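You operate a simulated robot arm through the tools that you are given. There is no shell and no other tool. Be economical: measure what you need, move in short steps, check, and stop when the job is done.

You are at the controls of a simulated two-armed robot. One attempt, no reset.

TASK
Pick up the 12 mm tub from the top of the steel bench with one hand, pass it to the other hand and put it on the top of the trolley. Set down upright: tub.
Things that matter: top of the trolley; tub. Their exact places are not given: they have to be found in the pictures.

Only the result counts: the job must be done as asked and must still hold three seconds after the hand-in. Knocking over, shifting, dropping, spilling or breaking anything else fails it.

THE ROBOT
Two 7-joint arms with two-finger parallel grippers on one trunk, on a base that drives. Base frame: it is fixed to the floor where the robot stands at the start and does not move with it; the origin is under the middle of the robot, x ahead of it, y to its left, z up. Readings come in mm, degrees, newtons and seconds.
The left shoulder is at the start at [60, 147, 543], the right one opposite. With the tool pointing down near the work surface each hand reaches from about 100 to 580 mm from the robot's upright axis, wherever it stands, measured 20 degrees to its own side. Places, roughly: top of the trolley (76x22 cm) [-1120, 400, 840]. Payload 3.43 kg a hand.
The tool frame of a hand sits at the grasp point between the pads (the TCP): z along the fingers, y along the line on which they close. The tips reach 30 mm beyond it. The gripper opens to 94 mm. The fingers are 28 mm wide and 10 mm thick; the gripper's body (50 by 96 mm) begins 55 mm behind the TCP.
Orientation is that of the tool frame in the base frame, as a unit quaternion [x, y, z, w]. With the fingers straight down and closing along the base's y, the tool's x points along the base's -x, its y along +y and its z along -z.

THE INTERFACE
- The arms move only by the tool send_rows. It takes "left_moves", "right_moves" or both (then of equal length, played together; a hand with none holds still); each is a list of rows, each an object of numbers (a shift or turn left out is 0, a gripper value left out holds the last): "claw": the opening, from 0 (shut) to 1 (fully open); "dx", "dy", "dz": the shift along the tool's x, y, z in m; "ax", "ay", "az": the turn, a rotation vector about the tool's x, y, z in degrees. In form: [{"claw": .., "dx": .., "dy": .., "dz": .., "ax": .., "ay": .., "az": ..}, ...]. A call has 1 to 10 rows; each row is the pose to reach, as a shift and turn from the pose commanded when the call began, along the tool's axes at that moment. Rows are played at 5 a second. More than 50 mm and 8.6 degrees between two rows, or a gripper value outside its range, and nothing of the call is played. Where a pose cannot be reached the arm comes as near as it can. A force on the tool above 40 N (or 10 N above the force at the start of the call, whichever is more), or a blocked arm, ends the call early, and 0.2 s more pass. The fingers move at their own pace (about 72 mm/s each) and stop on an object; they squeeze with about 39 N. The grip force told is the motor's: it shows also when the fingers shut on nothing. Time passes only in rows, and 0.2 s behind the last, so rows that repeat a pose let the fingers close. The reply holds the time, the measured pose of the TCP, the force on the tool along the base axes, the opening and the grip force, in the units named above and with some noise, with the torque about the TCP (base axes, N m) and any sound that the robot's microphone picked up.
- Cameras (640 x 400 px; columns grow to the right, rows downward): "scene" is now at [66.6, 13.6, 1180.8]; the picture's right is [0.15, -0.99, 0.00], its down [-0.49, -0.07, -0.87] and it looks along [0.86, 0.13, -0.49] (base axes); focal length 251 px, centre (320, 200). "left" rides on the left gripper at [76, -14, -102] in its tool frame; the picture's right is [0.18, 0.98, 0.00], its down [-0.75, 0.14, -0.64] and it looks along [-0.63, 0.12, 0.77] (tool axes); focal length 243 px, centre (320, 200). "right" rides on the right gripper at [76, 14, -103] in its tool frame; the picture's right is [-0.18, 0.98, 0.00], its down [-0.75, -0.14, -0.64] and it looks along [-0.63, -0.12, 0.77] (tool axes); focal length 243 px, centre (320, 200).
- get_image(camera): a new picture of that camera. It takes no simulated time.
- raise_lower(by): slides the trunk up (or, below 0, down) by that many mm; the arms and the scene camera ride with it, the base frame stays. It gives what a move gives, with no picture.
- roll_base(legs): drives the robot by 1 to 6 legs, each [ahead, left, turn to the left] in mm, mm and degrees, along the robot's own axes; the way and the turn of a leg run together, so that a leg with both is an arc; at most 1500 mm and 180 degrees a leg. The arms and the cameras ride along, it lands a little off, and it stops where it bumps. It gives what a move gives.
- aim_head(pan, tilt): turns the head with the scene camera to pan (to the left, within 86 degrees either way) and tilt (down, from -29 to 69), counted from straight ahead of the robot. It gives what a move gives.
- pixel_to_xyz(camera, pixels): for up to 12 pixels [column, row] of the newest picture of that camera ("zoom" is the newest enlarged one), the place [x, y, z] in the base frame of the surface seen there, good to about 3 mm, but the place of the scene camera against the robot may be out by one fixed shift of up to 12 mm in any direction. It takes no simulated time.
- enlarge(camera, box): a new picture of the part [left, top, right, bottom] of that camera's present view, enlarged. It takes no simulated time.
- finish_job(): hands the job in; it is judged then, once.

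Go step by step. Measure first, check grasps and placings, and put right what went wrong. The budget is 80 turns and 58 pictures, counting those below and the enlarged ones. Unless the task says otherwise, let go and move clear before handing in, and close with one line.

The tools are called after "Request:" by a JSON object that holds its "name" and its "arguments". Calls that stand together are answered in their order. send_rows: Moves the arms, as the interface text tells. Its arguments: {"type":"object","properties":{"left_moves":{"type":"array"},"right_moves":{"type":"array"}},"required":[]} The other tools are called the same way: raise_lower (by) slides the trunk up or down; roll_base (legs) drives the base; aim_head (pan, tilt) turns the head that bears the scene camera; get_image (camera) takes a picture; pixel_to_xyz (camera, pixels) gives the place of the surface under pixels of a picture; enlarge (camera, box) takes an enlarged picture of a part of a camera's view; finish_job () hands the job in.

At the start:

```text
t: 0.0
left_position: [282.3, 132.5, 1000.4]
left_tool_rot: [0.0, 1.0, 0.0, 0.0]
left_force: [0.2, 0.1, -0.2]
left_moment: [0.03, 0.0, 0.03]
left_finger_gap: 93.8
left_grasp_force: 0.0
right_position: [300.0, -81.9, 999.4]
right_tool_rot: [0.0, 1.0, 0.002, 0.002]
right_force: [-0.4, -0.2, 0.6]
right_moment: [-0.01, 0.01, -0.01]
right_finger_gap: 94.0
right_grasp_force: 0.1
trunk travel left (down, up): [-250.0, 0.0]
robot x, y, heading: [-3.4, 1.6, -0.1]
head pan, tilt: [8.3, 29.4]
```

scene: 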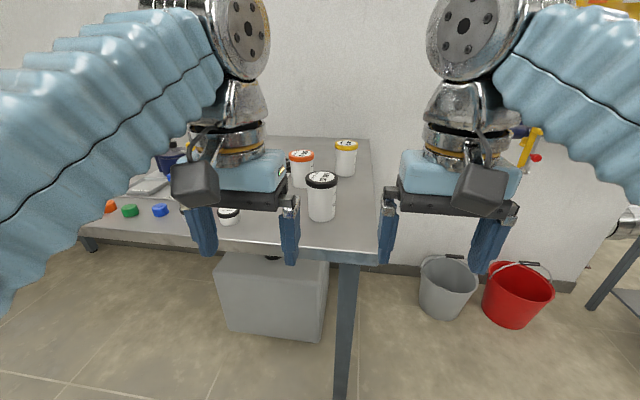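
right: 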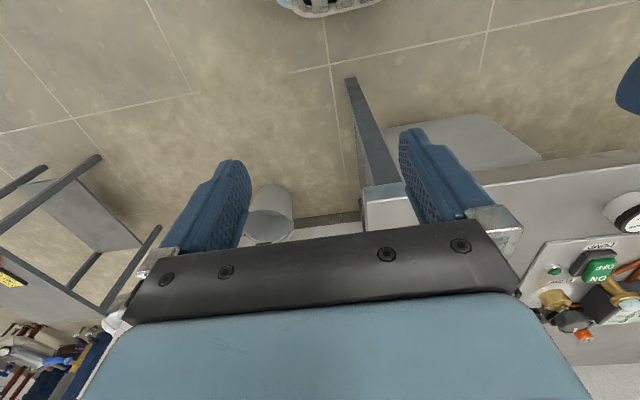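
left: 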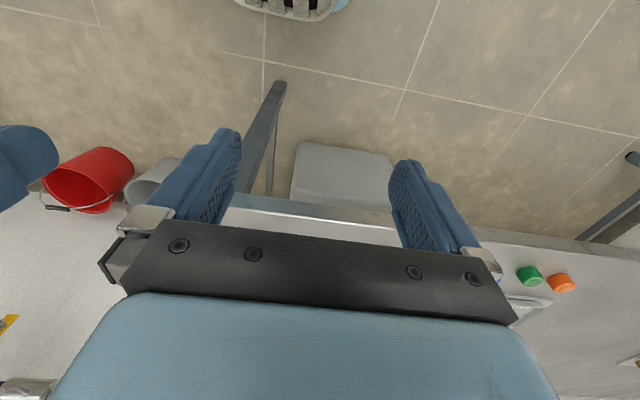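

The scene picture shows several tubs with lids around (302,165), (322,195), (346,158) and (228,213). I enlarge them to find the one marked 12 mm.

Request:
{"name": "enlarge", "arguments": {"camera": "scene", "box": [270, 120, 390, 240]}}

Request:
{"name": "enlarge", "arguments": {"camera": "scene", "box": [80, 130, 280, 255]}}

```text
3.33 times, centred on (330, 180) of scene
```

zoom: 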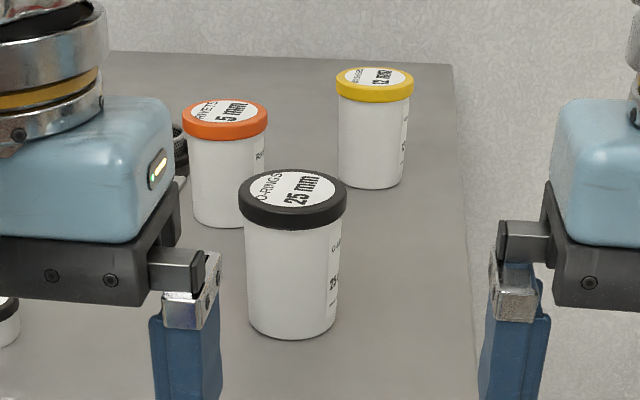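

```text
3.20 times, centred on (180, 192) of scene
```

zoom: 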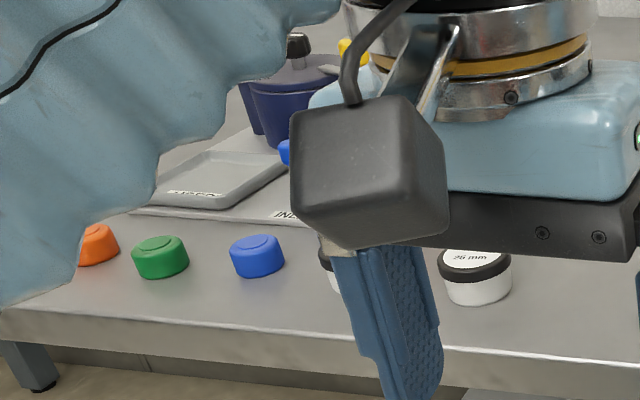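

The yellow-lidded tub reads "?2 mm" at (380,75) of the zoom. I zoom tighter to be sure and measure the spots.

Request:
{"name": "enlarge", "arguments": {"camera": "scene", "box": [326, 132, 366, 182]}}

Request:
{"name": "pixel_to_xyz", "arguments": {"camera": "scene", "pixels": [[346, 143], [335, 143], [357, 143], [345, 160], [345, 175], [302, 154], [322, 178], [372, 160], [360, 230], [370, 138]]}}

```text
8.00 times, centred on (346, 157) of scene
```

zoom: 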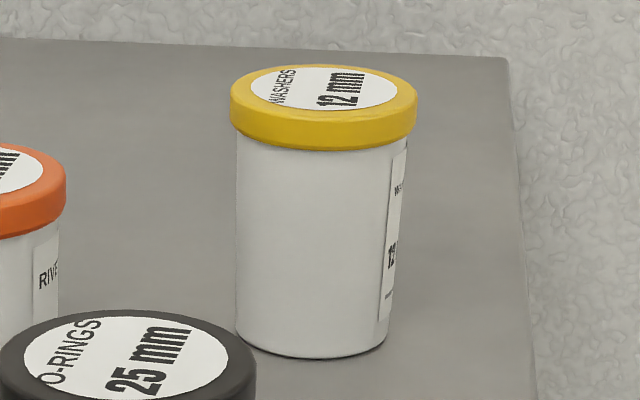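

```text
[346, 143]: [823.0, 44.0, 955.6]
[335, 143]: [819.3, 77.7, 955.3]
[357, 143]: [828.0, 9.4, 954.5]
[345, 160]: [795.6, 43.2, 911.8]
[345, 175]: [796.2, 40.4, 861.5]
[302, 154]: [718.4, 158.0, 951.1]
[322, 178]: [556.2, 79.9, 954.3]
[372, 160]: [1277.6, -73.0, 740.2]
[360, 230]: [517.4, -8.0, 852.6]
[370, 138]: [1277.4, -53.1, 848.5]
```

The yellow-lidded tub is the 12 mm one (WASHERS), at about [825, 43], bench top about 850, lid top about 955. Next I measure the bench edge and buckets, to see how the base can get near.

Request:
{"name": "pixel_to_xyz", "arguments": {"camera": "scene", "pixels": [[376, 248], [376, 200], [370, 145], [350, 258], [345, 375], [425, 295], [447, 315], [475, 280], [485, 300], [512, 326], [550, 300], [275, 300]]}}

Request:
{"name": "aim_head", "arguments": {"pan": -45, "tilt": 35}}

Request:
{"name": "get_image", "arguments": {"camera": "scene"}}

```text
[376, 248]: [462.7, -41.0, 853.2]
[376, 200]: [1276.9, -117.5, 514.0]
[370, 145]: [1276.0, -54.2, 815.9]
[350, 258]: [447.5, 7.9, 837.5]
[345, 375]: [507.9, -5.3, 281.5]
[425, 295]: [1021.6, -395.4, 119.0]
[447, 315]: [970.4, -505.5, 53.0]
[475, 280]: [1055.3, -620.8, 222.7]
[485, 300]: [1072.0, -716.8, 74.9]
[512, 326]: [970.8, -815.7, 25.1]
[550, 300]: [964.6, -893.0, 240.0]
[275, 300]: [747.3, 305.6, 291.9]
```

```text
t: 1.2
left_position: [281.8, 133.0, 999.6]
left_tool_rot: [0.0, 1.0, 0.0, 0.0]
left_force: [0.4, -0.9, -0.6]
left_moment: [-0.01, 0.0, 0.02]
left_finger_gap: 94.1
left_grasp_force: 0.0
right_position: [300.9, -82.5, 998.8]
right_tool_rot: [0.0, 1.0, 0.001, 0.001]
right_force: [0.0, 0.1, -0.2]
right_moment: [0.01, 0.03, 0.02]
right_finger_gap: 94.1
right_grasp_force: 0.0
trunk travel left (down, up): [-250.0, 0.0]
robot x, y, heading: [-1.9, -2.2, -0.0]
head pan, tilt: [-45.0, 35.0]
```

```text
51 pictures are left
```

scene: 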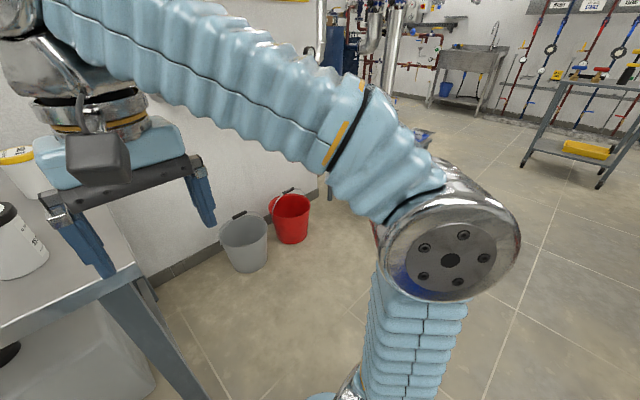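

The bench ends at y≈-41 with its front at x≈450, and the buckets stay beyond x≈960. I'll drive around to the right end of the bench and face it there, so that the tub is in reach of the right hand.

Request:
{"name": "roll_base", "arguments": {"legs": [[0, -450, 0], [0, 0, 85], [52, -596, 0]]}}

Request:
{"name": "aim_head", "arguments": {"pan": -15, "tilt": 40}}

Request:
{"name": "get_image", "arguments": {"camera": "scene"}}

Request:
{"name": "get_image", "arguments": {"camera": "right"}}

```text
t: 10.6
left_position: [483.8, -136.5, 999.0]
left_tool_rot: [-0.685, 0.729, 0.0, 0.0]
left_force: [0.3, 0.0, 0.6]
left_moment: [0.0, 0.02, -0.02]
left_finger_gap: 93.8
left_grasp_force: 0.1
right_position: [699.0, -131.8, 999.1]
right_tool_rot: [-0.684, 0.729, 0.002, -0.001]
right_force: [-0.4, 0.5, -0.1]
right_moment: [0.0, 0.01, 0.01]
right_finger_gap: 94.2
right_grasp_force: 0.1
trunk travel left (down, up): [-250.0, 0.0]
robot x, y, heading: [597.7, -427.8, 86.6]
head pan, tilt: [-45.0, 35.0]
```

```text
t: 11.5
left_position: [484.4, -137.3, 999.5]
left_tool_rot: [-0.684, 0.729, 0.0, 0.0]
left_force: [0.6, -0.2, -0.2]
left_moment: [-0.01, 0.02, 0.01]
left_finger_gap: 93.9
left_grasp_force: 0.1
right_position: [698.5, -131.1, 999.3]
right_tool_rot: [-0.684, 0.729, 0.001, 0.0]
right_force: [-0.9, 0.3, 1.6]
right_moment: [0.0, 0.0, 0.01]
right_finger_gap: 94.2
right_grasp_force: 0.1
trunk travel left (down, up): [-250.0, 0.0]
robot x, y, heading: [600.9, -426.2, 86.4]
head pan, tilt: [-15.0, 40.0]
```

```text
50 pictures are left
```

scene: 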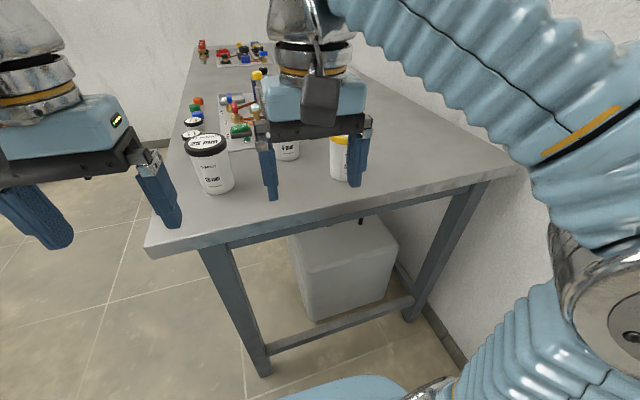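

```text
49 pictures are left
```

right: 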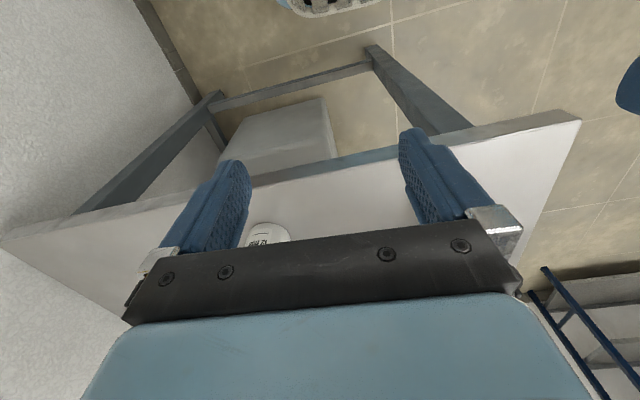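

The robot now faces the bench end and the yellow tub shows at (340,158), partly behind the right gripper. I lift the right hand and bring it above the tub.

Request:
{"name": "send_rows", "arguments": {"right_moves": [{"claw": 1, "dz": -0.045}, {"dz": -0.06, "dx": -0.036, "dy": -0.023}, {"dz": -0.06, "dx": -0.072, "dy": -0.046}, {"dz": -0.06, "dx": -0.108, "dy": -0.069}, {"dz": -0.06, "dx": -0.144, "dy": -0.092}, {"dz": -0.06, "dx": -0.181, "dy": -0.115}, {"dz": -0.06, "dx": -0.181, "dy": -0.115}]}}

Request:
{"name": "get_image", "arguments": {"camera": "right"}}

Request:
{"name": "get_image", "arguments": {"camera": "scene"}}

```text
t: 13.1
left_position: [485.6, -135.7, 999.0]
left_tool_rot: [-0.685, 0.729, 0.001, -0.001]
left_force: [-0.5, 1.2, 0.3]
left_moment: [-0.03, 0.02, -0.01]
left_finger_gap: 94.1
left_grasp_force: 0.1
right_position: [851.8, -25.9, 1006.4]
right_tool_rot: [-0.679, 0.734, 0.02, 0.019]
right_force: [1.6, -0.8, 0.4]
right_moment: [0.0, 0.04, 0.02]
right_finger_gap: 93.9
right_grasp_force: 0.1
right hand out of reach, approached as far as the arm can: row 1, 2, 3, 4, 5, 6, 7
trunk travel left (down, up): [-250.0, 0.0]
robot x, y, heading: [599.0, -427.4, 86.6]
head pan, tilt: [-15.0, 40.0]
```

```text
48 pictures are left
```

right: 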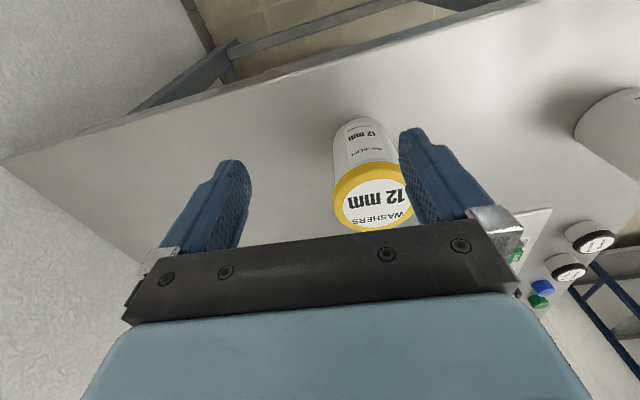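

```text
47 pictures are left
```

scene: 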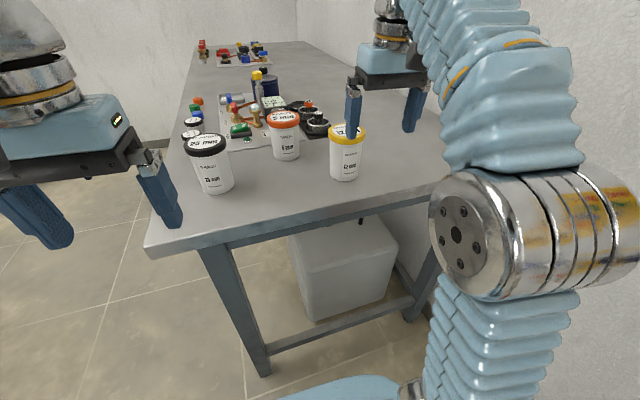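

At this reach the right hand tops out near z 1006 (tips ~976), so the base should come nearer. I measure the tub by the right camera and the base's front against the bench leg.

Request:
{"name": "pixel_to_xyz", "arguments": {"camera": "right", "pixels": [[372, 200], [336, 195], [375, 225], [365, 165], [365, 127]]}}

Request:
{"name": "pixel_to_xyz", "arguments": {"camera": "scene", "pixels": [[347, 129], [332, 130], [363, 130], [345, 160], [340, 380], [262, 370], [300, 396], [330, 340], [285, 118], [205, 142], [150, 250]]}}

```text
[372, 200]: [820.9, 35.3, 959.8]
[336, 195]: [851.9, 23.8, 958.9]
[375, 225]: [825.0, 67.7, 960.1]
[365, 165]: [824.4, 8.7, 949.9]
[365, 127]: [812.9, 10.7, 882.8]
```

```text
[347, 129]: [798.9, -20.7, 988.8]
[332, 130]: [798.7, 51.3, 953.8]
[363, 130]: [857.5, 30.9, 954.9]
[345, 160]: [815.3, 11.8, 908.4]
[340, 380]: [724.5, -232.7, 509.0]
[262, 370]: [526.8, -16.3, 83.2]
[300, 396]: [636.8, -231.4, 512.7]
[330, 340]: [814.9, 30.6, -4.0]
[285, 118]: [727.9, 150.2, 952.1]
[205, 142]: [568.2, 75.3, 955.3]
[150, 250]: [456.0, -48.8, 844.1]
```

The base front (≈y -232) leaves room to go ahead about 100 mm. I retract the right hand before driving nearer.

Request:
{"name": "send_rows", "arguments": {"right_moves": [{"dx": 0.036, "dy": 0.023}, {"dx": 0.072, "dy": 0.046}, {"dx": 0.108, "dy": 0.069}, {"dx": 0.144, "dy": 0.092, "dz": 0.03}, {"dx": 0.181, "dy": 0.115, "dz": 0.04}]}}

```text
refused: row 4 steps farther than a row can; nothing moved
```

Request:
{"name": "send_rows", "arguments": {"right_moves": [{"dx": 0.036, "dy": 0.023}, {"dx": 0.072, "dy": 0.046}, {"dx": 0.108, "dy": 0.069}, {"dx": 0.144, "dy": 0.092, "dz": 0.02}, {"dx": 0.181, "dy": 0.115, "dz": 0.04}]}}

```text
t: 14.3
left_position: [487.3, -136.8, 999.8]
left_tool_rot: [-0.685, 0.729, 0.001, -0.001]
left_force: [0.6, 0.8, 0.2]
left_moment: [-0.04, 0.08, 0.0]
left_finger_gap: 94.0
left_grasp_force: 0.0
right_position: [723.9, -196.5, 956.1]
right_tool_rot: [-0.678, 0.735, 0.02, 0.018]
right_force: [-0.2, 0.1, 0.1]
right_moment: [-0.02, 0.04, 0.03]
right_finger_gap: 94.1
right_grasp_force: 0.1
right hand out of reach, approached as far as the arm can: row 3
trunk travel left (down, up): [-250.0, 0.0]
robot x, y, heading: [601.1, -427.2, 86.4]
head pan, tilt: [-15.0, 40.0]
```

The hand is back at y≈-196 with about 3° tilt. I level it and raise it, then drive nearer.

Request:
{"name": "send_rows", "arguments": {"right_moves": [{"ay": 3.07, "az": -0.97}, {"ay": 3.07, "az": -0.97, "dz": -0.042}, {"ay": 3.07, "az": -0.97, "dz": -0.042}]}}

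Request:
{"name": "roll_base", "arguments": {"legs": [[100, -60, 0]]}}

Request:
{"name": "get_image", "arguments": {"camera": "right"}}

```text
t: 15.1
left_position: [484.6, -137.5, 999.8]
left_tool_rot: [-0.685, 0.729, 0.0, 0.0]
left_force: [0.2, -0.5, 1.5]
left_moment: [-0.03, 0.01, 0.0]
left_finger_gap: 93.9
left_grasp_force: 0.0
right_position: [721.3, -199.2, 979.2]
right_tool_rot: [-0.685, 0.729, 0.001, -0.002]
right_force: [0.0, -0.2, 1.2]
right_moment: [0.0, 0.03, 0.01]
right_finger_gap: 94.2
right_grasp_force: 0.0
right hand out of reach, approached as far as the arm can: row 2, 3
trunk travel left (down, up): [-250.0, 0.0]
robot x, y, heading: [599.0, -430.4, 86.6]
head pan, tilt: [-15.0, 40.0]
```

```text
t: 16.4
left_position: [550.0, -40.7, 999.8]
left_tool_rot: [-0.684, 0.729, 0.0, 0.0]
left_force: [-0.5, -0.8, -0.2]
left_moment: [0.01, -0.02, 0.0]
left_finger_gap: 93.8
left_grasp_force: 0.0
right_position: [787.3, -104.2, 978.4]
right_tool_rot: [-0.684, 0.729, 0.0, -0.001]
right_force: [0.7, 0.5, 0.3]
right_moment: [0.01, -0.01, 0.02]
right_finger_gap: 93.9
right_grasp_force: 0.0
trunk travel left (down, up): [-250.0, 0.0]
robot x, y, heading: [662.9, -329.9, 86.4]
head pan, tilt: [-15.0, 40.0]
```

```text
46 pictures are left
```

right: 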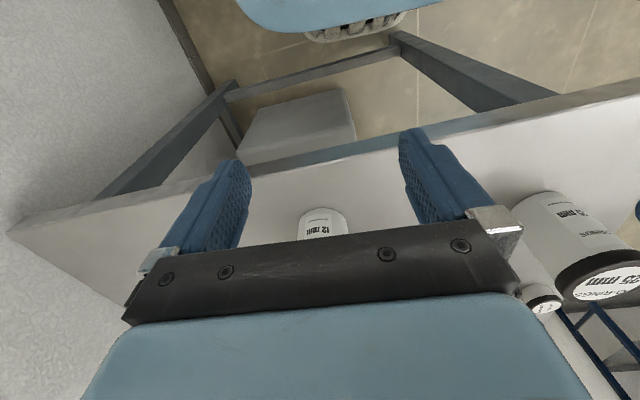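

The tub sits at about x 821, y 40 (radius ~35). I align the open hand in x, lower it a bit so that the fingers straddle the lid, and advance partway toward it.

Request:
{"name": "send_rows", "arguments": {"right_moves": [{"claw": 1, "dy": -0.032, "dz": 0.01}, {"dy": -0.034, "dz": 0.023, "dx": -0.03}, {"dy": -0.034, "dz": 0.023, "dx": -0.06}, {"dy": -0.034, "dz": 0.023, "dx": -0.06}]}}

Request:
{"name": "get_image", "arguments": {"camera": "right"}}

Request:
{"name": "get_image", "arguments": {"camera": "scene"}}

```text
t: 17.4
left_position: [549.6, -41.3, 1000.4]
left_tool_rot: [-0.685, 0.729, 0.0, 0.0]
left_force: [0.4, 0.3, -0.4]
left_moment: [0.01, 0.03, 0.0]
left_finger_gap: 93.8
left_grasp_force: 0.1
right_position: [824.3, -45.4, 953.7]
right_tool_rot: [-0.685, 0.728, 0.001, -0.001]
right_force: [1.0, 0.4, 0.1]
right_moment: [0.02, 0.01, 0.04]
right_finger_gap: 94.0
right_grasp_force: 0.1
trunk travel left (down, up): [-250.0, 0.0]
robot x, y, heading: [664.0, -331.4, 86.5]
head pan, tilt: [-15.0, 40.0]
```

```text
45 pictures are left
```

right: 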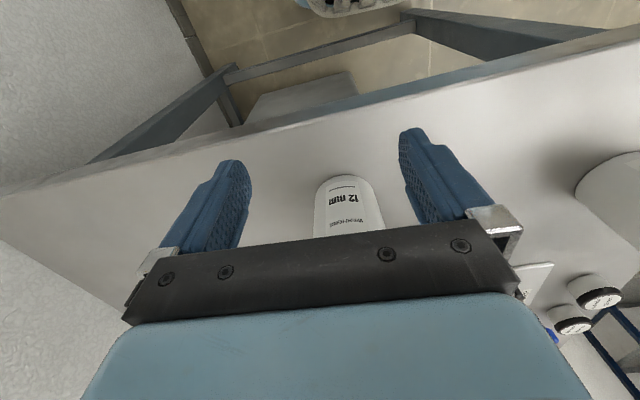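

```text
44 pictures are left
```

scene: 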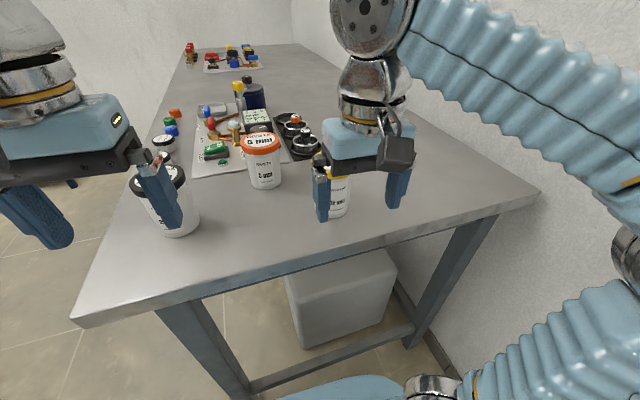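

The tub body shows between the fingers at (314–384, 210). I measure its sides before advancing.

Request:
{"name": "pixel_to_xyz", "arguments": {"camera": "right", "pixels": [[317, 215], [347, 215], [378, 215], [347, 190], [347, 228], [320, 195], [372, 190]]}}

```text
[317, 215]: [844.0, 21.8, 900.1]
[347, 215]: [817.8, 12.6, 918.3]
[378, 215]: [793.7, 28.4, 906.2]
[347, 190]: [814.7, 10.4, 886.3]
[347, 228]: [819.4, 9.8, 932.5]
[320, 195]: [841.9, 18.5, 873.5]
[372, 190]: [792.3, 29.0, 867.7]
```

The tub centre is about (821, 43), 3 mm off the hand's x. I correct sideways and slide the open fingers around it.

Request:
{"name": "send_rows", "arguments": {"right_moves": [{"claw": 1, "dy": 0.0025, "dx": 0}, {"dy": 0.0045, "dx": -0.03}, {"dy": 0.0065, "dx": -0.06}, {"dy": 0.0084, "dx": -0.0876}, {"dy": 0.0084, "dx": -0.0876}]}}

Request:
{"name": "get_image", "arguments": {"camera": "right"}}

Request:
{"name": "get_image", "arguments": {"camera": "scene"}}

```text
t: 18.6
left_position: [549.8, -40.1, 999.2]
left_tool_rot: [-0.685, 0.729, 0.0, 0.001]
left_force: [0.2, 0.0, 0.1]
left_moment: [-0.02, 0.04, 0.0]
left_finger_gap: 93.8
left_grasp_force: 0.0
right_position: [820.3, 43.0, 956.9]
right_tool_rot: [-0.686, 0.728, 0.001, 0.0]
right_force: [0.3, 0.8, -0.2]
right_moment: [-0.03, 0.01, 0.01]
right_finger_gap: 94.3
right_grasp_force: 0.1
trunk travel left (down, up): [-250.0, 0.0]
robot x, y, heading: [663.6, -331.7, 86.4]
head pan, tilt: [-15.0, 40.0]
```

```text
43 pictures are left
```

right: 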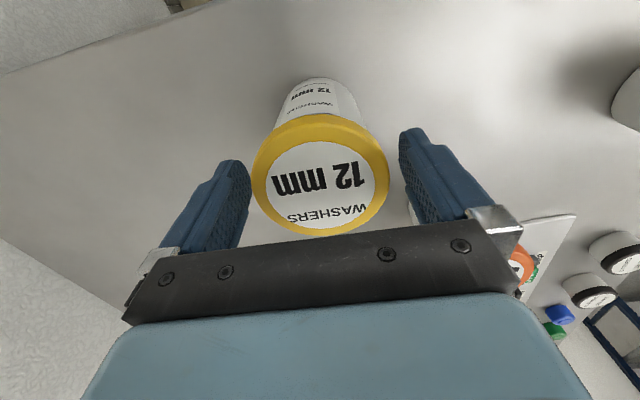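

```text
42 pictures are left
```

scene: 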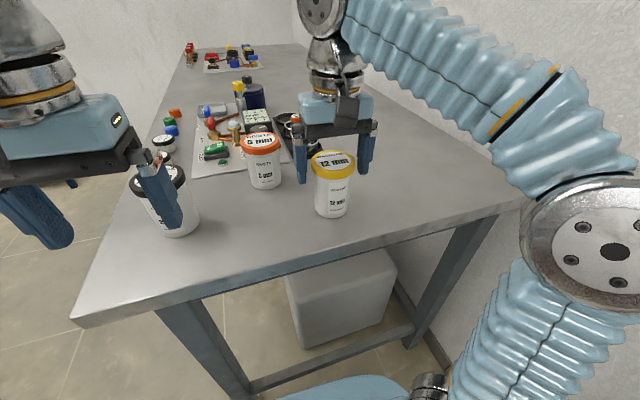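

The lid lies between the fingers, but the scene picture suggests the fingers may be slightly beyond its centre. I measure the lid's rim.

Request:
{"name": "pixel_to_xyz", "arguments": {"camera": "right", "pixels": [[320, 180], [258, 185], [384, 182], [322, 140], [322, 230], [215, 200], [430, 195]]}}

Request:
{"name": "pixel_to_xyz", "arguments": {"camera": "scene", "pixels": [[332, 160], [316, 162], [352, 160], [334, 171], [331, 153], [302, 175], [362, 165]]}}

```text
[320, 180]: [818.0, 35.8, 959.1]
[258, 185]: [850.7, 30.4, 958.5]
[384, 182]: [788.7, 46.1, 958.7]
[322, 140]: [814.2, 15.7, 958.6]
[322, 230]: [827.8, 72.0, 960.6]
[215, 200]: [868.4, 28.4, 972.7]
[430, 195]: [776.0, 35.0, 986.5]
```

```text
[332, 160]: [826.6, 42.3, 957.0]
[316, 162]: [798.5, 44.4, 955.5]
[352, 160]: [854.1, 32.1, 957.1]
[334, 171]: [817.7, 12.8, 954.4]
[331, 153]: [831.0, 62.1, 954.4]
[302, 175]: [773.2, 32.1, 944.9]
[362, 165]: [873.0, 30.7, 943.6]
```

Lid centre ≈ (821, 42), lid top ≈ 958: the hand is centred. I lower 10 mm and close.

Request:
{"name": "send_rows", "arguments": {"right_moves": [{"claw": 1, "dz": 0.01}, {"claw": 0.0, "dz": 0.01}, {"claw": 0.0, "dz": 0.01}, {"claw": 0.0, "dz": 0.01}, {"claw": 0.0, "dz": 0.01}]}}

```text
t: 19.8
left_position: [549.7, -41.0, 1000.5]
left_tool_rot: [-0.684, 0.729, 0.0, 0.001]
left_force: [-0.3, 0.3, -0.4]
left_moment: [0.0, -0.02, 0.0]
left_finger_gap: 94.1
left_grasp_force: 0.1
right_position: [820.8, 41.9, 946.3]
right_tool_rot: [-0.685, 0.729, 0.0, -0.001]
right_force: [-1.0, 0.6, 0.7]
right_moment: [-0.03, 0.01, -0.03]
right_finger_gap: 71.8
right_grasp_force: 39.0
trunk travel left (down, up): [-250.0, 0.0]
robot x, y, heading: [661.4, -329.5, 86.6]
head pan, tilt: [-15.0, 40.0]
```

Gripped at 71.8 mm with 39 N. I lift gently.

Request:
{"name": "send_rows", "arguments": {"right_moves": [{"claw": 0, "dz": -0.01}, {"dz": -0.025}, {"dz": -0.04}, {"dz": -0.04}]}}

Request:
{"name": "get_image", "arguments": {"camera": "scene"}}

```text
t: 20.8
left_position: [548.8, -40.7, 999.6]
left_tool_rot: [-0.685, 0.729, 0.0, 0.0]
left_force: [0.4, -0.1, 0.0]
left_moment: [0.0, 0.0, -0.02]
left_finger_gap: 93.8
left_grasp_force: 0.1
right_position: [820.9, 41.8, 985.4]
right_tool_rot: [-0.684, 0.729, 0.0, -0.001]
right_force: [0.1, 0.7, -2.3]
right_moment: [-0.02, 0.05, 0.0]
right_finger_gap: 71.7
right_grasp_force: 39.2
trunk travel left (down, up): [-250.0, 0.0]
robot x, y, heading: [664.0, -330.4, 86.5]
head pan, tilt: [-15.0, 40.0]
```

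```text
41 pictures are left
```

scene: 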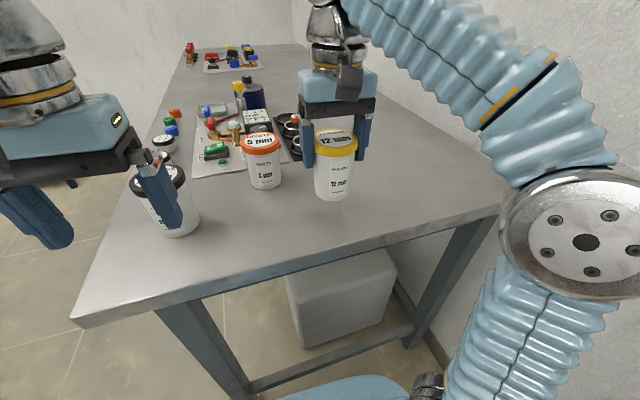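

The tub is up, bottom at about 894. I back straight away from the bench.

Request:
{"name": "roll_base", "arguments": {"legs": [[-300, 0, 0]]}}

Request:
{"name": "aim_head", "arguments": {"pan": 0, "tilt": 45}}

Request:
{"name": "get_image", "arguments": {"camera": "scene"}}

```text
t: 22.8
left_position: [531.7, -341.2, 1000.3]
left_tool_rot: [-0.684, 0.73, 0.0, 0.0]
left_force: [-0.1, 0.2, -0.4]
left_moment: [0.0, -0.02, -0.02]
left_finger_gap: 93.7
left_grasp_force: 0.0
right_position: [803.4, -258.8, 983.8]
right_tool_rot: [-0.683, 0.731, 0.001, -0.002]
right_force: [0.2, 0.1, -2.0]
right_moment: [-0.03, 0.03, 0.03]
right_finger_gap: 71.7
right_grasp_force: 39.0
trunk travel left (down, up): [-250.0, 0.0]
robot x, y, heading: [643.5, -631.5, 86.2]
head pan, tilt: [-15.0, 40.0]
```

```text
t: 23.6
left_position: [532.1, -342.2, 999.6]
left_tool_rot: [-0.683, 0.73, 0.0, -0.001]
left_force: [-0.1, 0.2, 0.2]
left_moment: [-0.01, -0.03, 0.03]
left_finger_gap: 93.9
left_grasp_force: 0.0
right_position: [803.8, -260.6, 985.5]
right_tool_rot: [-0.683, 0.731, 0.0, -0.001]
right_force: [0.6, -0.8, -3.6]
right_moment: [0.03, 0.02, -0.01]
right_finger_gap: 72.1
right_grasp_force: 39.3
trunk travel left (down, up): [-250.0, 0.0]
robot x, y, heading: [643.1, -634.5, 85.8]
head pan, tilt: [0.0, 45.0]
```

```text
40 pictures are left
```

scene: 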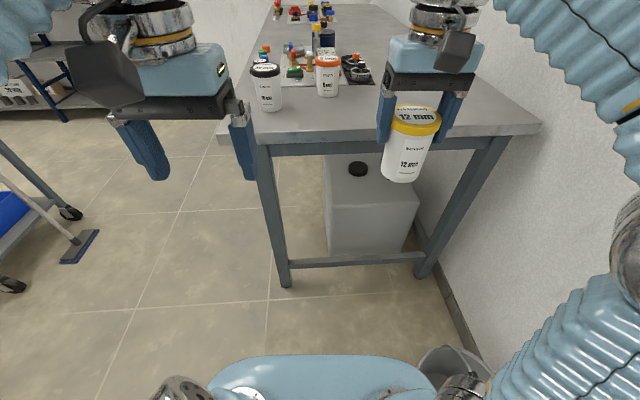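

The tub hangs clear of the bench in the right hand. For the pass, the left hand must come from the left side, low on the tub, so I bring the right hand to the middle and begin turning the left hand about the vertical.

Request:
{"name": "send_rows", "arguments": {"left_moves": [{"claw": 1, "az": -8, "dx": -0.002, "dy": 0.004, "dz": 0.004}, {"az": -16, "dx": -0.004, "dy": 0.008, "dz": 0.008}, {"az": -24, "dx": -0.006, "dy": 0.012, "dz": 0.012}, {"az": -32, "dx": -0.008, "dy": 0.016, "dz": 0.016}, {"az": -40, "dx": -0.01, "dy": 0.02, "dz": 0.02}, {"az": -48, "dx": -0.012, "dy": 0.024, "dz": 0.024}, {"az": -56, "dx": -0.014, "dy": 0.028, "dz": 0.028}, {"az": -64, "dx": -0.016, "dy": 0.032, "dz": 0.032}, {"az": -72, "dx": -0.017, "dy": 0.036, "dz": 0.036}, {"az": -80, "dx": -0.017, "dy": 0.04, "dz": 0.04}], "right_moves": [{"claw": 0, "dx": -0.002, "dy": 0.008}, {"dx": -0.004, "dy": 0.017}, {"dx": -0.006, "dy": 0.025}, {"dx": -0.008, "dy": 0.033}, {"dx": -0.01, "dy": 0.042}, {"dx": -0.012, "dy": 0.05}, {"dx": -0.014, "dy": 0.058}, {"dx": -0.016, "dy": 0.067}, {"dx": -0.017, "dy": 0.075}, {"dx": -0.017, "dy": 0.083}]}}

```text
t: 25.8
left_position: [492.8, -320.7, 960.7]
left_tool_rot: [0.993, -0.119, 0.0, 0.0]
left_force: [0.3, -0.6, -0.9]
left_moment: [0.01, -0.02, 0.0]
left_finger_gap: 94.1
left_grasp_force: 0.1
right_position: [721.3, -237.2, 985.5]
right_tool_rot: [-0.684, 0.73, 0.002, -0.001]
right_force: [0.0, 0.5, -2.9]
right_moment: [-0.01, -0.02, -0.01]
right_finger_gap: 72.2
right_grasp_force: 39.8
trunk travel left (down, up): [-250.0, 0.0]
robot x, y, heading: [646.0, -629.8, 86.0]
head pan, tilt: [0.0, 45.0]
```

The left hand is turned 80°. I finish the yaw, lower it, then pitch it up until the fingers point right with 15° downward slant.

Request:
{"name": "send_rows", "arguments": {"left_moves": [{"az": -8, "dz": 0.01}, {"az": -16, "dz": 0.02}, {"az": -24, "dz": 0.03}, {"az": -25, "dz": 0.036}]}}

Request:
{"name": "send_rows", "arguments": {"left_moves": [{"ay": 8}, {"ay": 16}, {"ay": 24}, {"ay": 32}, {"ay": 40}, {"ay": 48}, {"ay": 56}, {"ay": 64}, {"ay": 72}, {"ay": 75}]}}

Request:
{"name": "get_image", "arguments": {"camera": "scene"}}

Request:
{"name": "get_image", "arguments": {"camera": "left"}}

```text
t: 26.8
left_position: [493.2, -322.8, 924.2]
left_tool_rot: [0.995, 0.099, 0.0, -0.001]
left_force: [-0.3, 1.0, 0.6]
left_moment: [0.03, 0.03, -0.02]
left_finger_gap: 94.1
left_grasp_force: 0.1
right_position: [721.2, -237.3, 984.7]
right_tool_rot: [-0.683, 0.73, 0.001, -0.002]
right_force: [0.4, 0.0, -3.5]
right_moment: [0.05, 0.02, 0.02]
right_finger_gap: 71.6
right_grasp_force: 38.6
trunk travel left (down, up): [-250.0, 0.0]
robot x, y, heading: [644.2, -634.9, 86.1]
head pan, tilt: [0.0, 45.0]
```

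```text
t: 29.0
left_position: [491.7, -322.7, 923.5]
left_tool_rot: [0.789, 0.078, 0.606, -0.061]
left_force: [-0.2, -0.4, -0.2]
left_moment: [-0.03, -0.03, 0.02]
left_finger_gap: 93.9
left_grasp_force: 0.1
right_position: [721.2, -238.0, 985.7]
right_tool_rot: [-0.683, 0.73, 0.001, 0.0]
right_force: [0.0, -0.7, -3.4]
right_moment: [-0.01, 0.02, 0.0]
right_finger_gap: 71.8
right_grasp_force: 38.8
trunk travel left (down, up): [-250.0, 0.0]
robot x, y, heading: [644.9, -633.6, 86.2]
head pan, tilt: [0.0, 45.0]
```

```text
39 pictures are left
```

scene: 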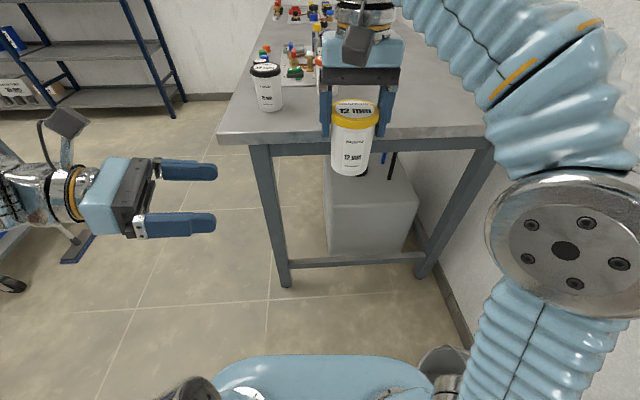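

```text
38 pictures are left
```

left: 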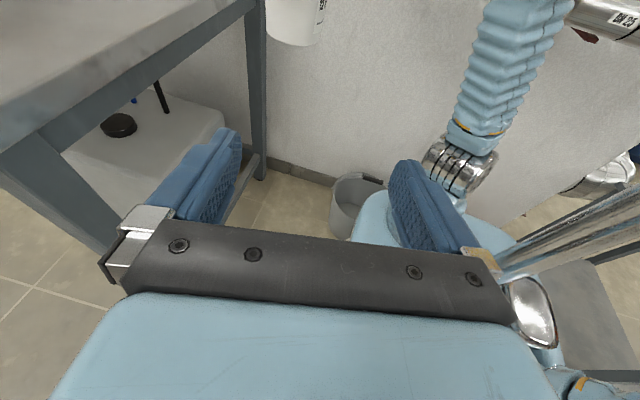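

Left fingers now point at the tub: left TCP (492,-323,923), tub axis ≈ (721,-238). I bring the left hand to 110 mm short of the tub and check.

Request:
{"name": "send_rows", "arguments": {"left_moves": [{"claw": 1, "dx": 0.005, "dy": -0.012, "dz": 0.03}, {"dx": 0.012, "dy": -0.025, "dz": 0.062}, {"dx": 0.02, "dy": -0.038, "dz": 0.094}, {"dx": 0.0265, "dy": -0.0382, "dz": 0.1244}, {"dx": 0.0265, "dy": -0.0382, "dz": 0.1244}]}}

Request:
{"name": "get_image", "arguments": {"camera": "left"}}

Request:
{"name": "get_image", "arguments": {"camera": "scene"}}

```text
t: 30.2
left_position: [609.0, -261.2, 916.3]
left_tool_rot: [0.789, 0.077, 0.606, -0.059]
left_force: [0.4, -0.8, 0.2]
left_moment: [0.02, -0.01, -0.02]
left_finger_gap: 94.1
left_grasp_force: 0.1
right_position: [722.0, -237.7, 986.3]
right_tool_rot: [-0.683, 0.73, 0.0, -0.001]
right_force: [0.2, -0.8, -2.6]
right_moment: [0.01, 0.0, 0.0]
right_finger_gap: 71.6
right_grasp_force: 39.1
trunk travel left (down, up): [-250.0, 0.0]
robot x, y, heading: [649.7, -634.1, 86.0]
head pan, tilt: [0.0, 45.0]
```

```text
37 pictures are left
```

left: 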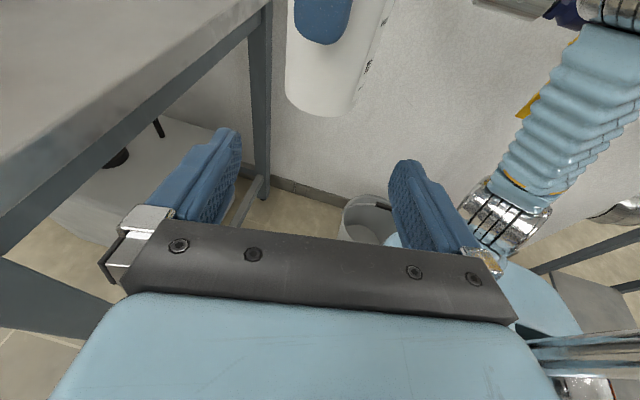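

```text
36 pictures are left
```

scene: 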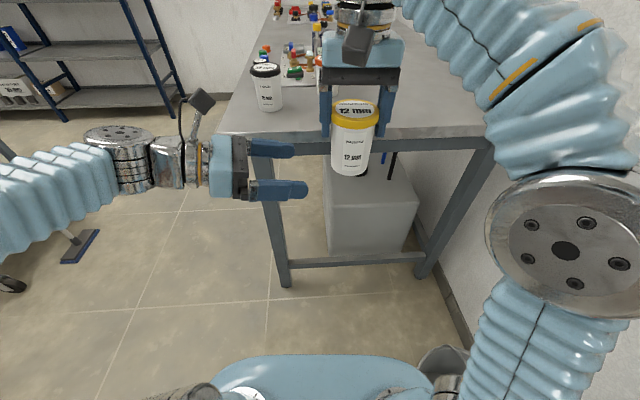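

I check the tub's place in the left camera: bottom around (325,110), sides at (288,80) and (375,70), the right fingertip end at (322,43).

Request:
{"name": "pixel_to_xyz", "arguments": {"camera": "left", "pixels": [[325, 100], [290, 80], [362, 85], [325, 70], [322, 40], [325, 113]]}}

```text
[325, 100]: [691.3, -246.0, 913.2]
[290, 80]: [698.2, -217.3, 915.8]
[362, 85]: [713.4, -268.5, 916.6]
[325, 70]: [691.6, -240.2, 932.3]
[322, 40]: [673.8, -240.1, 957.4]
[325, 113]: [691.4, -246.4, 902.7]
```

The tub axis measures (722,-237.5), radius ~32, right fingertips at z≈957. I slide the open left hand on to it at z 917.

Request:
{"name": "send_rows", "arguments": {"left_moves": [{"claw": 1, "dx": 0.0082, "dy": -0.0002, "dz": 0.03}, {"dx": 0.0165, "dy": -0.0004, "dz": 0.06}, {"dx": 0.0247, "dy": -0.0006, "dz": 0.09}, {"dx": 0.0295, "dy": -0.0008, "dz": 0.1073}, {"dx": 0.0295, "dy": -0.0008, "dz": 0.1073}]}}

Request:
{"name": "get_image", "arguments": {"camera": "left"}}

Request:
{"name": "get_image", "arguments": {"camera": "scene"}}

```text
t: 31.4
left_position: [720.2, -237.2, 918.9]
left_tool_rot: [0.79, 0.078, 0.606, -0.06]
left_force: [-2.4, -2.4, 0.2]
left_moment: [0.08, -0.08, 0.07]
left_finger_gap: 94.4
left_grasp_force: 0.1
right_position: [723.2, -238.1, 985.0]
right_tool_rot: [-0.683, 0.731, 0.001, -0.001]
right_force: [2.9, 2.0, -2.1]
right_moment: [0.03, -0.07, -0.02]
right_finger_gap: 71.5
right_grasp_force: 38.7
trunk travel left (down, up): [-250.0, 0.0]
robot x, y, heading: [646.2, -632.9, 86.3]
head pan, tilt: [0.0, 45.0]
```

```text
35 pictures are left
```

left: 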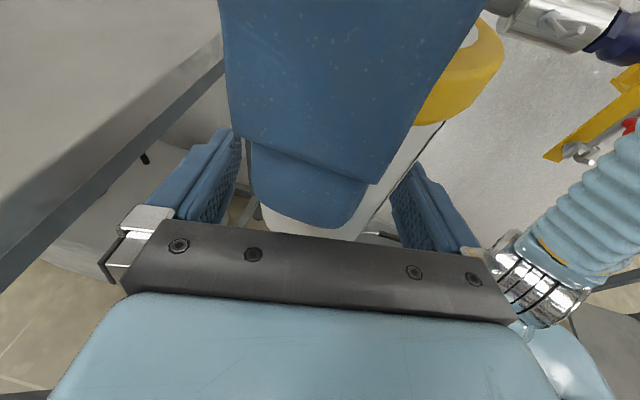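

```text
34 pictures are left
```

scene: 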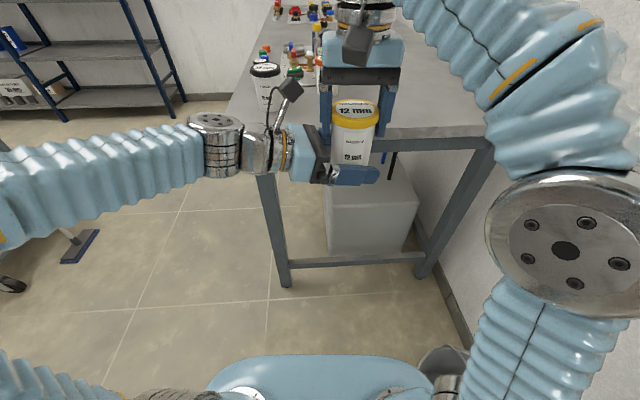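

A light 3 N contact shows, so I back off 5 mm and close the left hand on the tub's body.

Request:
{"name": "send_rows", "arguments": {"left_moves": [{"claw": 1, "dx": -0.0015, "dz": -0.0055}, {"claw": 1, "dx": -0.0015, "dz": -0.0055}]}}

Request:
{"name": "send_rows", "arguments": {"left_moves": [{"claw": 0}, {"claw": 0}, {"claw": 0}, {"claw": 0}]}}

```text
t: 32.0
left_position: [714.3, -237.5, 918.6]
left_tool_rot: [0.79, 0.077, 0.605, -0.06]
left_force: [0.4, -1.1, -0.2]
left_moment: [0.0, 0.0, -0.04]
left_finger_gap: 93.9
left_grasp_force: 0.1
right_position: [720.8, -236.5, 985.9]
right_tool_rot: [-0.683, 0.73, 0.0, 0.0]
right_force: [0.2, 0.4, -3.8]
right_moment: [-0.01, 0.01, -0.02]
right_finger_gap: 71.8
right_grasp_force: 38.8
trunk travel left (down, up): [-250.0, 0.0]
robot x, y, heading: [647.3, -631.6, 86.2]
head pan, tilt: [0.0, 45.0]
```

```text
t: 33.0
left_position: [714.3, -237.7, 919.0]
left_tool_rot: [0.789, 0.077, 0.606, -0.06]
left_force: [0.7, -0.5, 0.6]
left_moment: [0.02, 0.05, 0.01]
left_finger_gap: 73.2
left_grasp_force: 39.4
right_position: [721.3, -237.5, 986.2]
right_tool_rot: [-0.683, 0.73, 0.001, -0.001]
right_force: [-1.0, -0.5, -1.8]
right_moment: [0.0, 0.0, -0.01]
right_finger_gap: 71.6
right_grasp_force: 39.0
trunk travel left (down, up): [-250.0, 0.0]
robot x, y, heading: [644.6, -634.9, 86.3]
head pan, tilt: [0.0, 45.0]
```

The left gap is 73.2 mm, a bit wide for this body; I look before letting go.

Request:
{"name": "enlarge", "arguments": {"camera": "scene", "box": [250, 60, 430, 210]}}

Request:
{"name": "get_image", "arguments": {"camera": "left"}}

Request:
{"name": "get_image", "arguments": {"camera": "right"}}

```text
2.67 times, centred on (340, 135) of scene
```

zoom: 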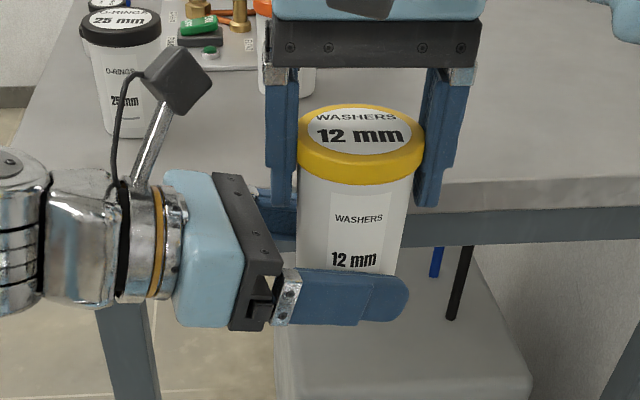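

```text
32 pictures are left
```

left: 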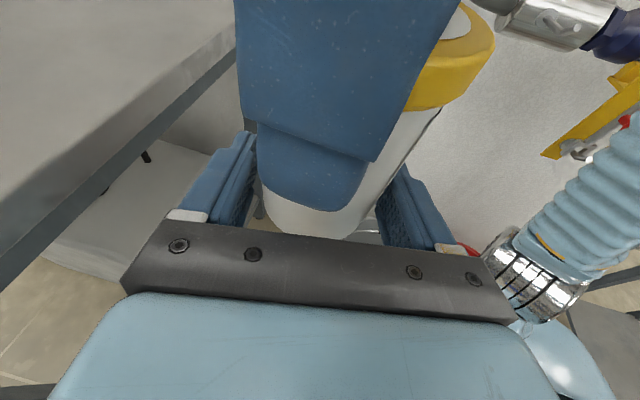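

```text
31 pictures are left
```

right: 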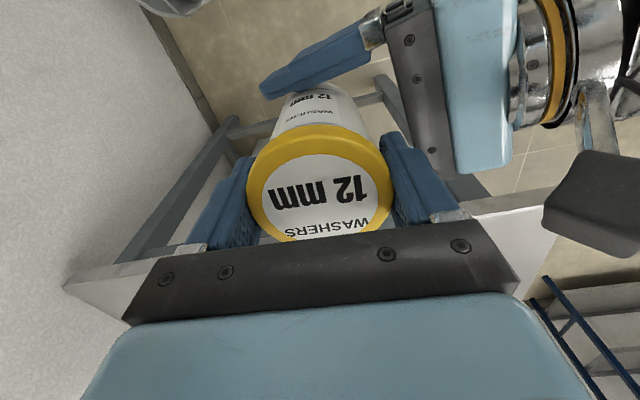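

Pictures show the left fingers around the body on both sides. I test the hold with a 2 mm upward tug of the left hand and watch for load sharing.

Request:
{"name": "send_rows", "arguments": {"left_moves": [{"claw": 0, "dx": 0.002, "dz": -0.0005}, {"claw": 0, "dx": 0.002, "dz": -0.0005}]}}

```text
t: 33.6
left_position: [713.6, -238.9, 919.4]
left_tool_rot: [0.79, 0.077, 0.605, -0.059]
left_force: [2.9, 1.6, -13.6]
left_moment: [0.48, 0.24, 0.16]
left_finger_gap: 73.1
left_grasp_force: 39.1
right_position: [721.1, -238.1, 985.9]
right_tool_rot: [-0.684, 0.73, 0.001, -0.001]
right_force: [-2.5, -1.2, 14.3]
right_moment: [-0.63, 0.13, -0.18]
right_finger_gap: 71.7
right_grasp_force: 39.1
trunk travel left (down, up): [-250.0, 0.0]
robot x, y, heading: [645.3, -632.6, 86.4]
head pan, tilt: [0.0, 45.0]
```

13 N passes through the tub: it is firmly held by the left. I undo the tug, open the right hand slightly (to ~80 mm), and then lower the tub out with the left.

Request:
{"name": "send_rows", "arguments": {"left_moves": [{"claw": 0, "dx": -0.002, "dz": 0.0005}, {"claw": 0, "dx": -0.002, "dz": 0.0005}, {"claw": 0, "dx": -0.002, "dz": 0.0005}], "right_moves": [{"claw": 0}, {"claw": 0.85}, {"claw": 0.85}]}}

```text
t: 34.4
left_position: [714.1, -238.1, 918.9]
left_tool_rot: [0.79, 0.077, 0.605, -0.059]
left_force: [0.1, -0.9, -0.3]
left_moment: [-0.01, 0.01, 0.03]
left_finger_gap: 73.2
left_grasp_force: 39.2
right_position: [721.4, -237.1, 985.8]
right_tool_rot: [-0.683, 0.73, 0.0, -0.001]
right_force: [-0.5, -0.1, 0.1]
right_moment: [-0.01, 0.0, 0.0]
right_finger_gap: 80.1
right_grasp_force: 0.2
trunk travel left (down, up): [-250.0, 0.0]
robot x, y, heading: [645.2, -633.6, 86.3]
head pan, tilt: [0.0, 45.0]
```

The right hand has let go and carries nothing. I lower the left hand 65 mm with the tub.

Request:
{"name": "send_rows", "arguments": {"left_moves": [{"claw": 0, "dx": -0.0145, "dz": 0.0039}, {"dx": -0.029, "dz": 0.0077}, {"dx": -0.0435, "dz": 0.0116}, {"dx": -0.0628, "dz": 0.0167}, {"dx": -0.0628, "dz": 0.0167}]}}

Request:
{"name": "get_image", "arguments": {"camera": "scene"}}

```text
t: 35.6
left_position: [712.5, -238.3, 851.4]
left_tool_rot: [0.79, 0.078, 0.605, -0.06]
left_force: [-0.1, 0.1, -0.4]
left_moment: [-0.02, -0.02, 0.03]
left_finger_gap: 72.8
left_grasp_force: 39.6
right_position: [720.9, -236.9, 986.1]
right_tool_rot: [-0.683, 0.73, 0.0, 0.0]
right_force: [0.3, 0.8, 0.1]
right_moment: [-0.04, 0.03, 0.01]
right_finger_gap: 80.1
right_grasp_force: 0.1
trunk travel left (down, up): [-250.0, 0.0]
robot x, y, heading: [644.5, -631.7, 86.3]
head pan, tilt: [0.0, 45.0]
```

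```text
30 pictures are left
```

scene: 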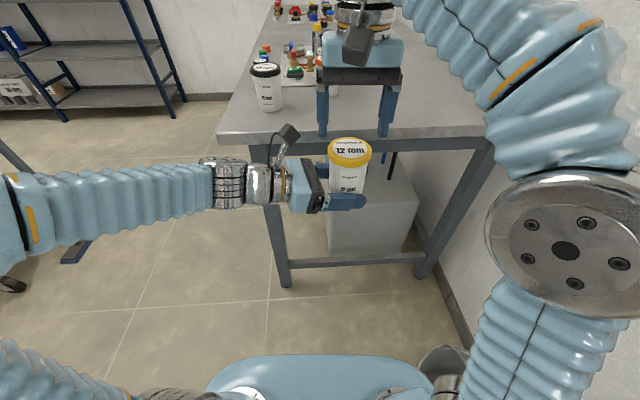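

The tub is in the left hand alone, upright. I tuck the right hand aside, back off a little further, turn left and look for the trolley.

Request:
{"name": "send_rows", "arguments": {"right_moves": [{"claw": 1, "dy": -0.03}, {"dy": -0.065}, {"dy": -0.1, "dx": 0.02, "dz": 0.01}, {"dy": -0.12, "dx": 0.05, "dz": 0.02}, {"dy": -0.13, "dx": 0.08, "dz": 0.03}]}}

Request:
{"name": "roll_base", "arguments": {"legs": [[-150, 0, 0], [0, 0, 64]]}}

Request:
{"name": "aim_head", "arguments": {"pan": 0, "tilt": 20}}

Request:
{"name": "get_image", "arguments": {"camera": "scene"}}

```text
t: 36.8
left_position: [707.8, -233.5, 851.7]
left_tool_rot: [0.789, 0.079, 0.607, -0.057]
left_force: [0.3, 0.0, -0.3]
left_moment: [0.02, 0.03, 0.03]
left_finger_gap: 73.2
left_grasp_force: 38.4
right_position: [839.1, -318.2, 951.1]
right_tool_rot: [-0.685, 0.728, -0.005, -0.002]
right_force: [0.2, 0.1, 0.9]
right_moment: [0.01, 0.04, 0.08]
right_finger_gap: 93.9
right_grasp_force: 0.0
trunk travel left (down, up): [-250.0, 0.0]
robot x, y, heading: [645.5, -632.7, 86.4]
head pan, tilt: [0.0, 45.0]
```

```text
t: 37.6
left_position: [705.9, -243.1, 848.7]
left_tool_rot: [0.789, 0.084, 0.606, -0.059]
left_force: [0.0, 0.8, -0.2]
left_moment: [0.01, 0.01, -0.02]
left_finger_gap: 73.4
left_grasp_force: 39.2
right_position: [830.7, -324.9, 947.0]
right_tool_rot: [-0.692, 0.722, -0.015, -0.002]
right_force: [-0.2, 0.3, -0.5]
right_moment: [0.0, 0.0, 0.01]
right_finger_gap: 93.9
right_grasp_force: 0.1
trunk travel left (down, up): [-250.0, 0.0]
robot x, y, heading: [641.6, -644.2, 86.9]
head pan, tilt: [0.0, 45.0]
stopped in leg 1: the robot was blocked; the commanded pose is now the measured one
```

```text
t: 38.5
left_position: [706.5, -243.0, 848.7]
left_tool_rot: [0.788, 0.084, 0.607, -0.059]
left_force: [-0.5, 0.3, 1.3]
left_moment: [-0.02, 0.02, 0.0]
left_finger_gap: 73.1
left_grasp_force: 39.4
right_position: [830.8, -324.6, 947.5]
right_tool_rot: [-0.691, 0.723, -0.015, -0.003]
right_force: [-0.6, 0.1, 0.3]
right_moment: [0.0, 0.01, -0.01]
right_finger_gap: 93.9
right_grasp_force: 0.1
trunk travel left (down, up): [-250.0, 0.0]
robot x, y, heading: [647.8, -646.2, 86.9]
head pan, tilt: [0.0, 20.0]
```

```text
29 pictures are left
```

scene: 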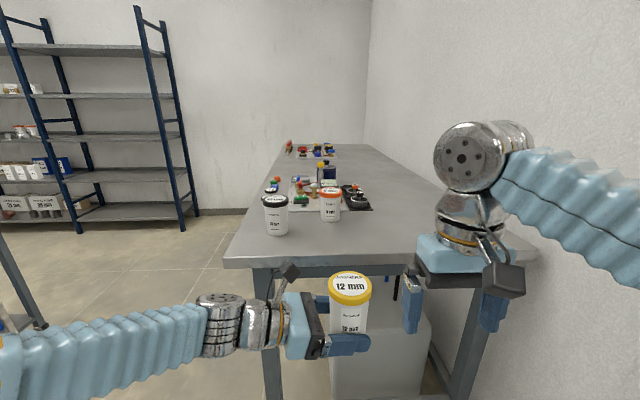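

The base was blocked after about 12 mm of backing. I look to the right to see what it touches.

Request:
{"name": "aim_head", "arguments": {"pan": -80, "tilt": 35}}

Request:
{"name": "get_image", "arguments": {"camera": "scene"}}

Request:
{"name": "aim_head", "arguments": {"pan": 80, "tilt": 30}}

Request:
{"name": "get_image", "arguments": {"camera": "scene"}}

```text
t: 40.0
left_position: [705.6, -243.0, 849.1]
left_tool_rot: [0.788, 0.085, 0.607, -0.06]
left_force: [-0.2, -0.2, -0.7]
left_moment: [0.02, 0.0, 0.01]
left_finger_gap: 73.0
left_grasp_force: 39.4
right_position: [832.1, -324.2, 948.5]
right_tool_rot: [-0.691, 0.723, -0.015, -0.002]
right_force: [0.4, 0.7, 0.0]
right_moment: [0.01, 0.0, -0.04]
right_finger_gap: 94.2
right_grasp_force: 0.0
trunk travel left (down, up): [-250.0, 0.0]
robot x, y, heading: [646.3, -644.5, 86.6]
head pan, tilt: [-80.0, 35.0]
```

```text
28 pictures are left
```

scene: 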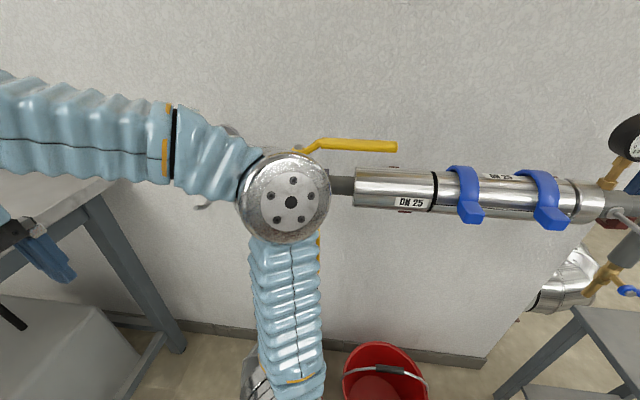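

```text
t: 42.5
left_position: [704.7, -244.9, 849.0]
left_tool_rot: [0.788, 0.085, 0.607, -0.06]
left_force: [0.2, -0.3, 0.6]
left_moment: [0.01, 0.02, -0.01]
left_finger_gap: 72.8
left_grasp_force: 39.4
right_position: [830.3, -325.3, 948.0]
right_tool_rot: [-0.691, 0.723, -0.015, -0.003]
right_force: [0.2, -1.1, -0.2]
right_moment: [-0.01, 0.04, 0.01]
right_finger_gap: 94.0
right_grasp_force: 0.2
trunk travel left (down, up): [-250.0, 0.0]
robot x, y, heading: [643.1, -647.6, 86.5]
head pan, tilt: [80.0, 30.0]
```

```text
27 pictures are left
```

scene: 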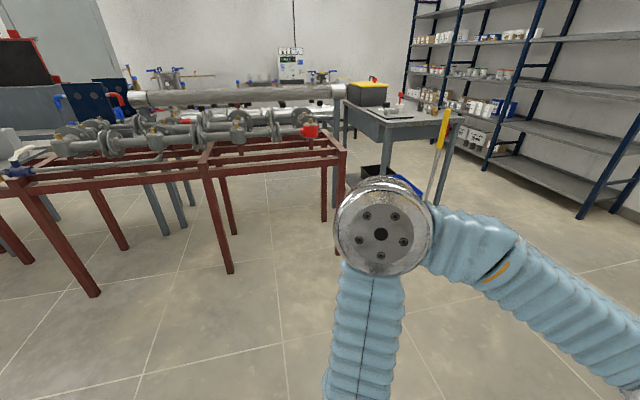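

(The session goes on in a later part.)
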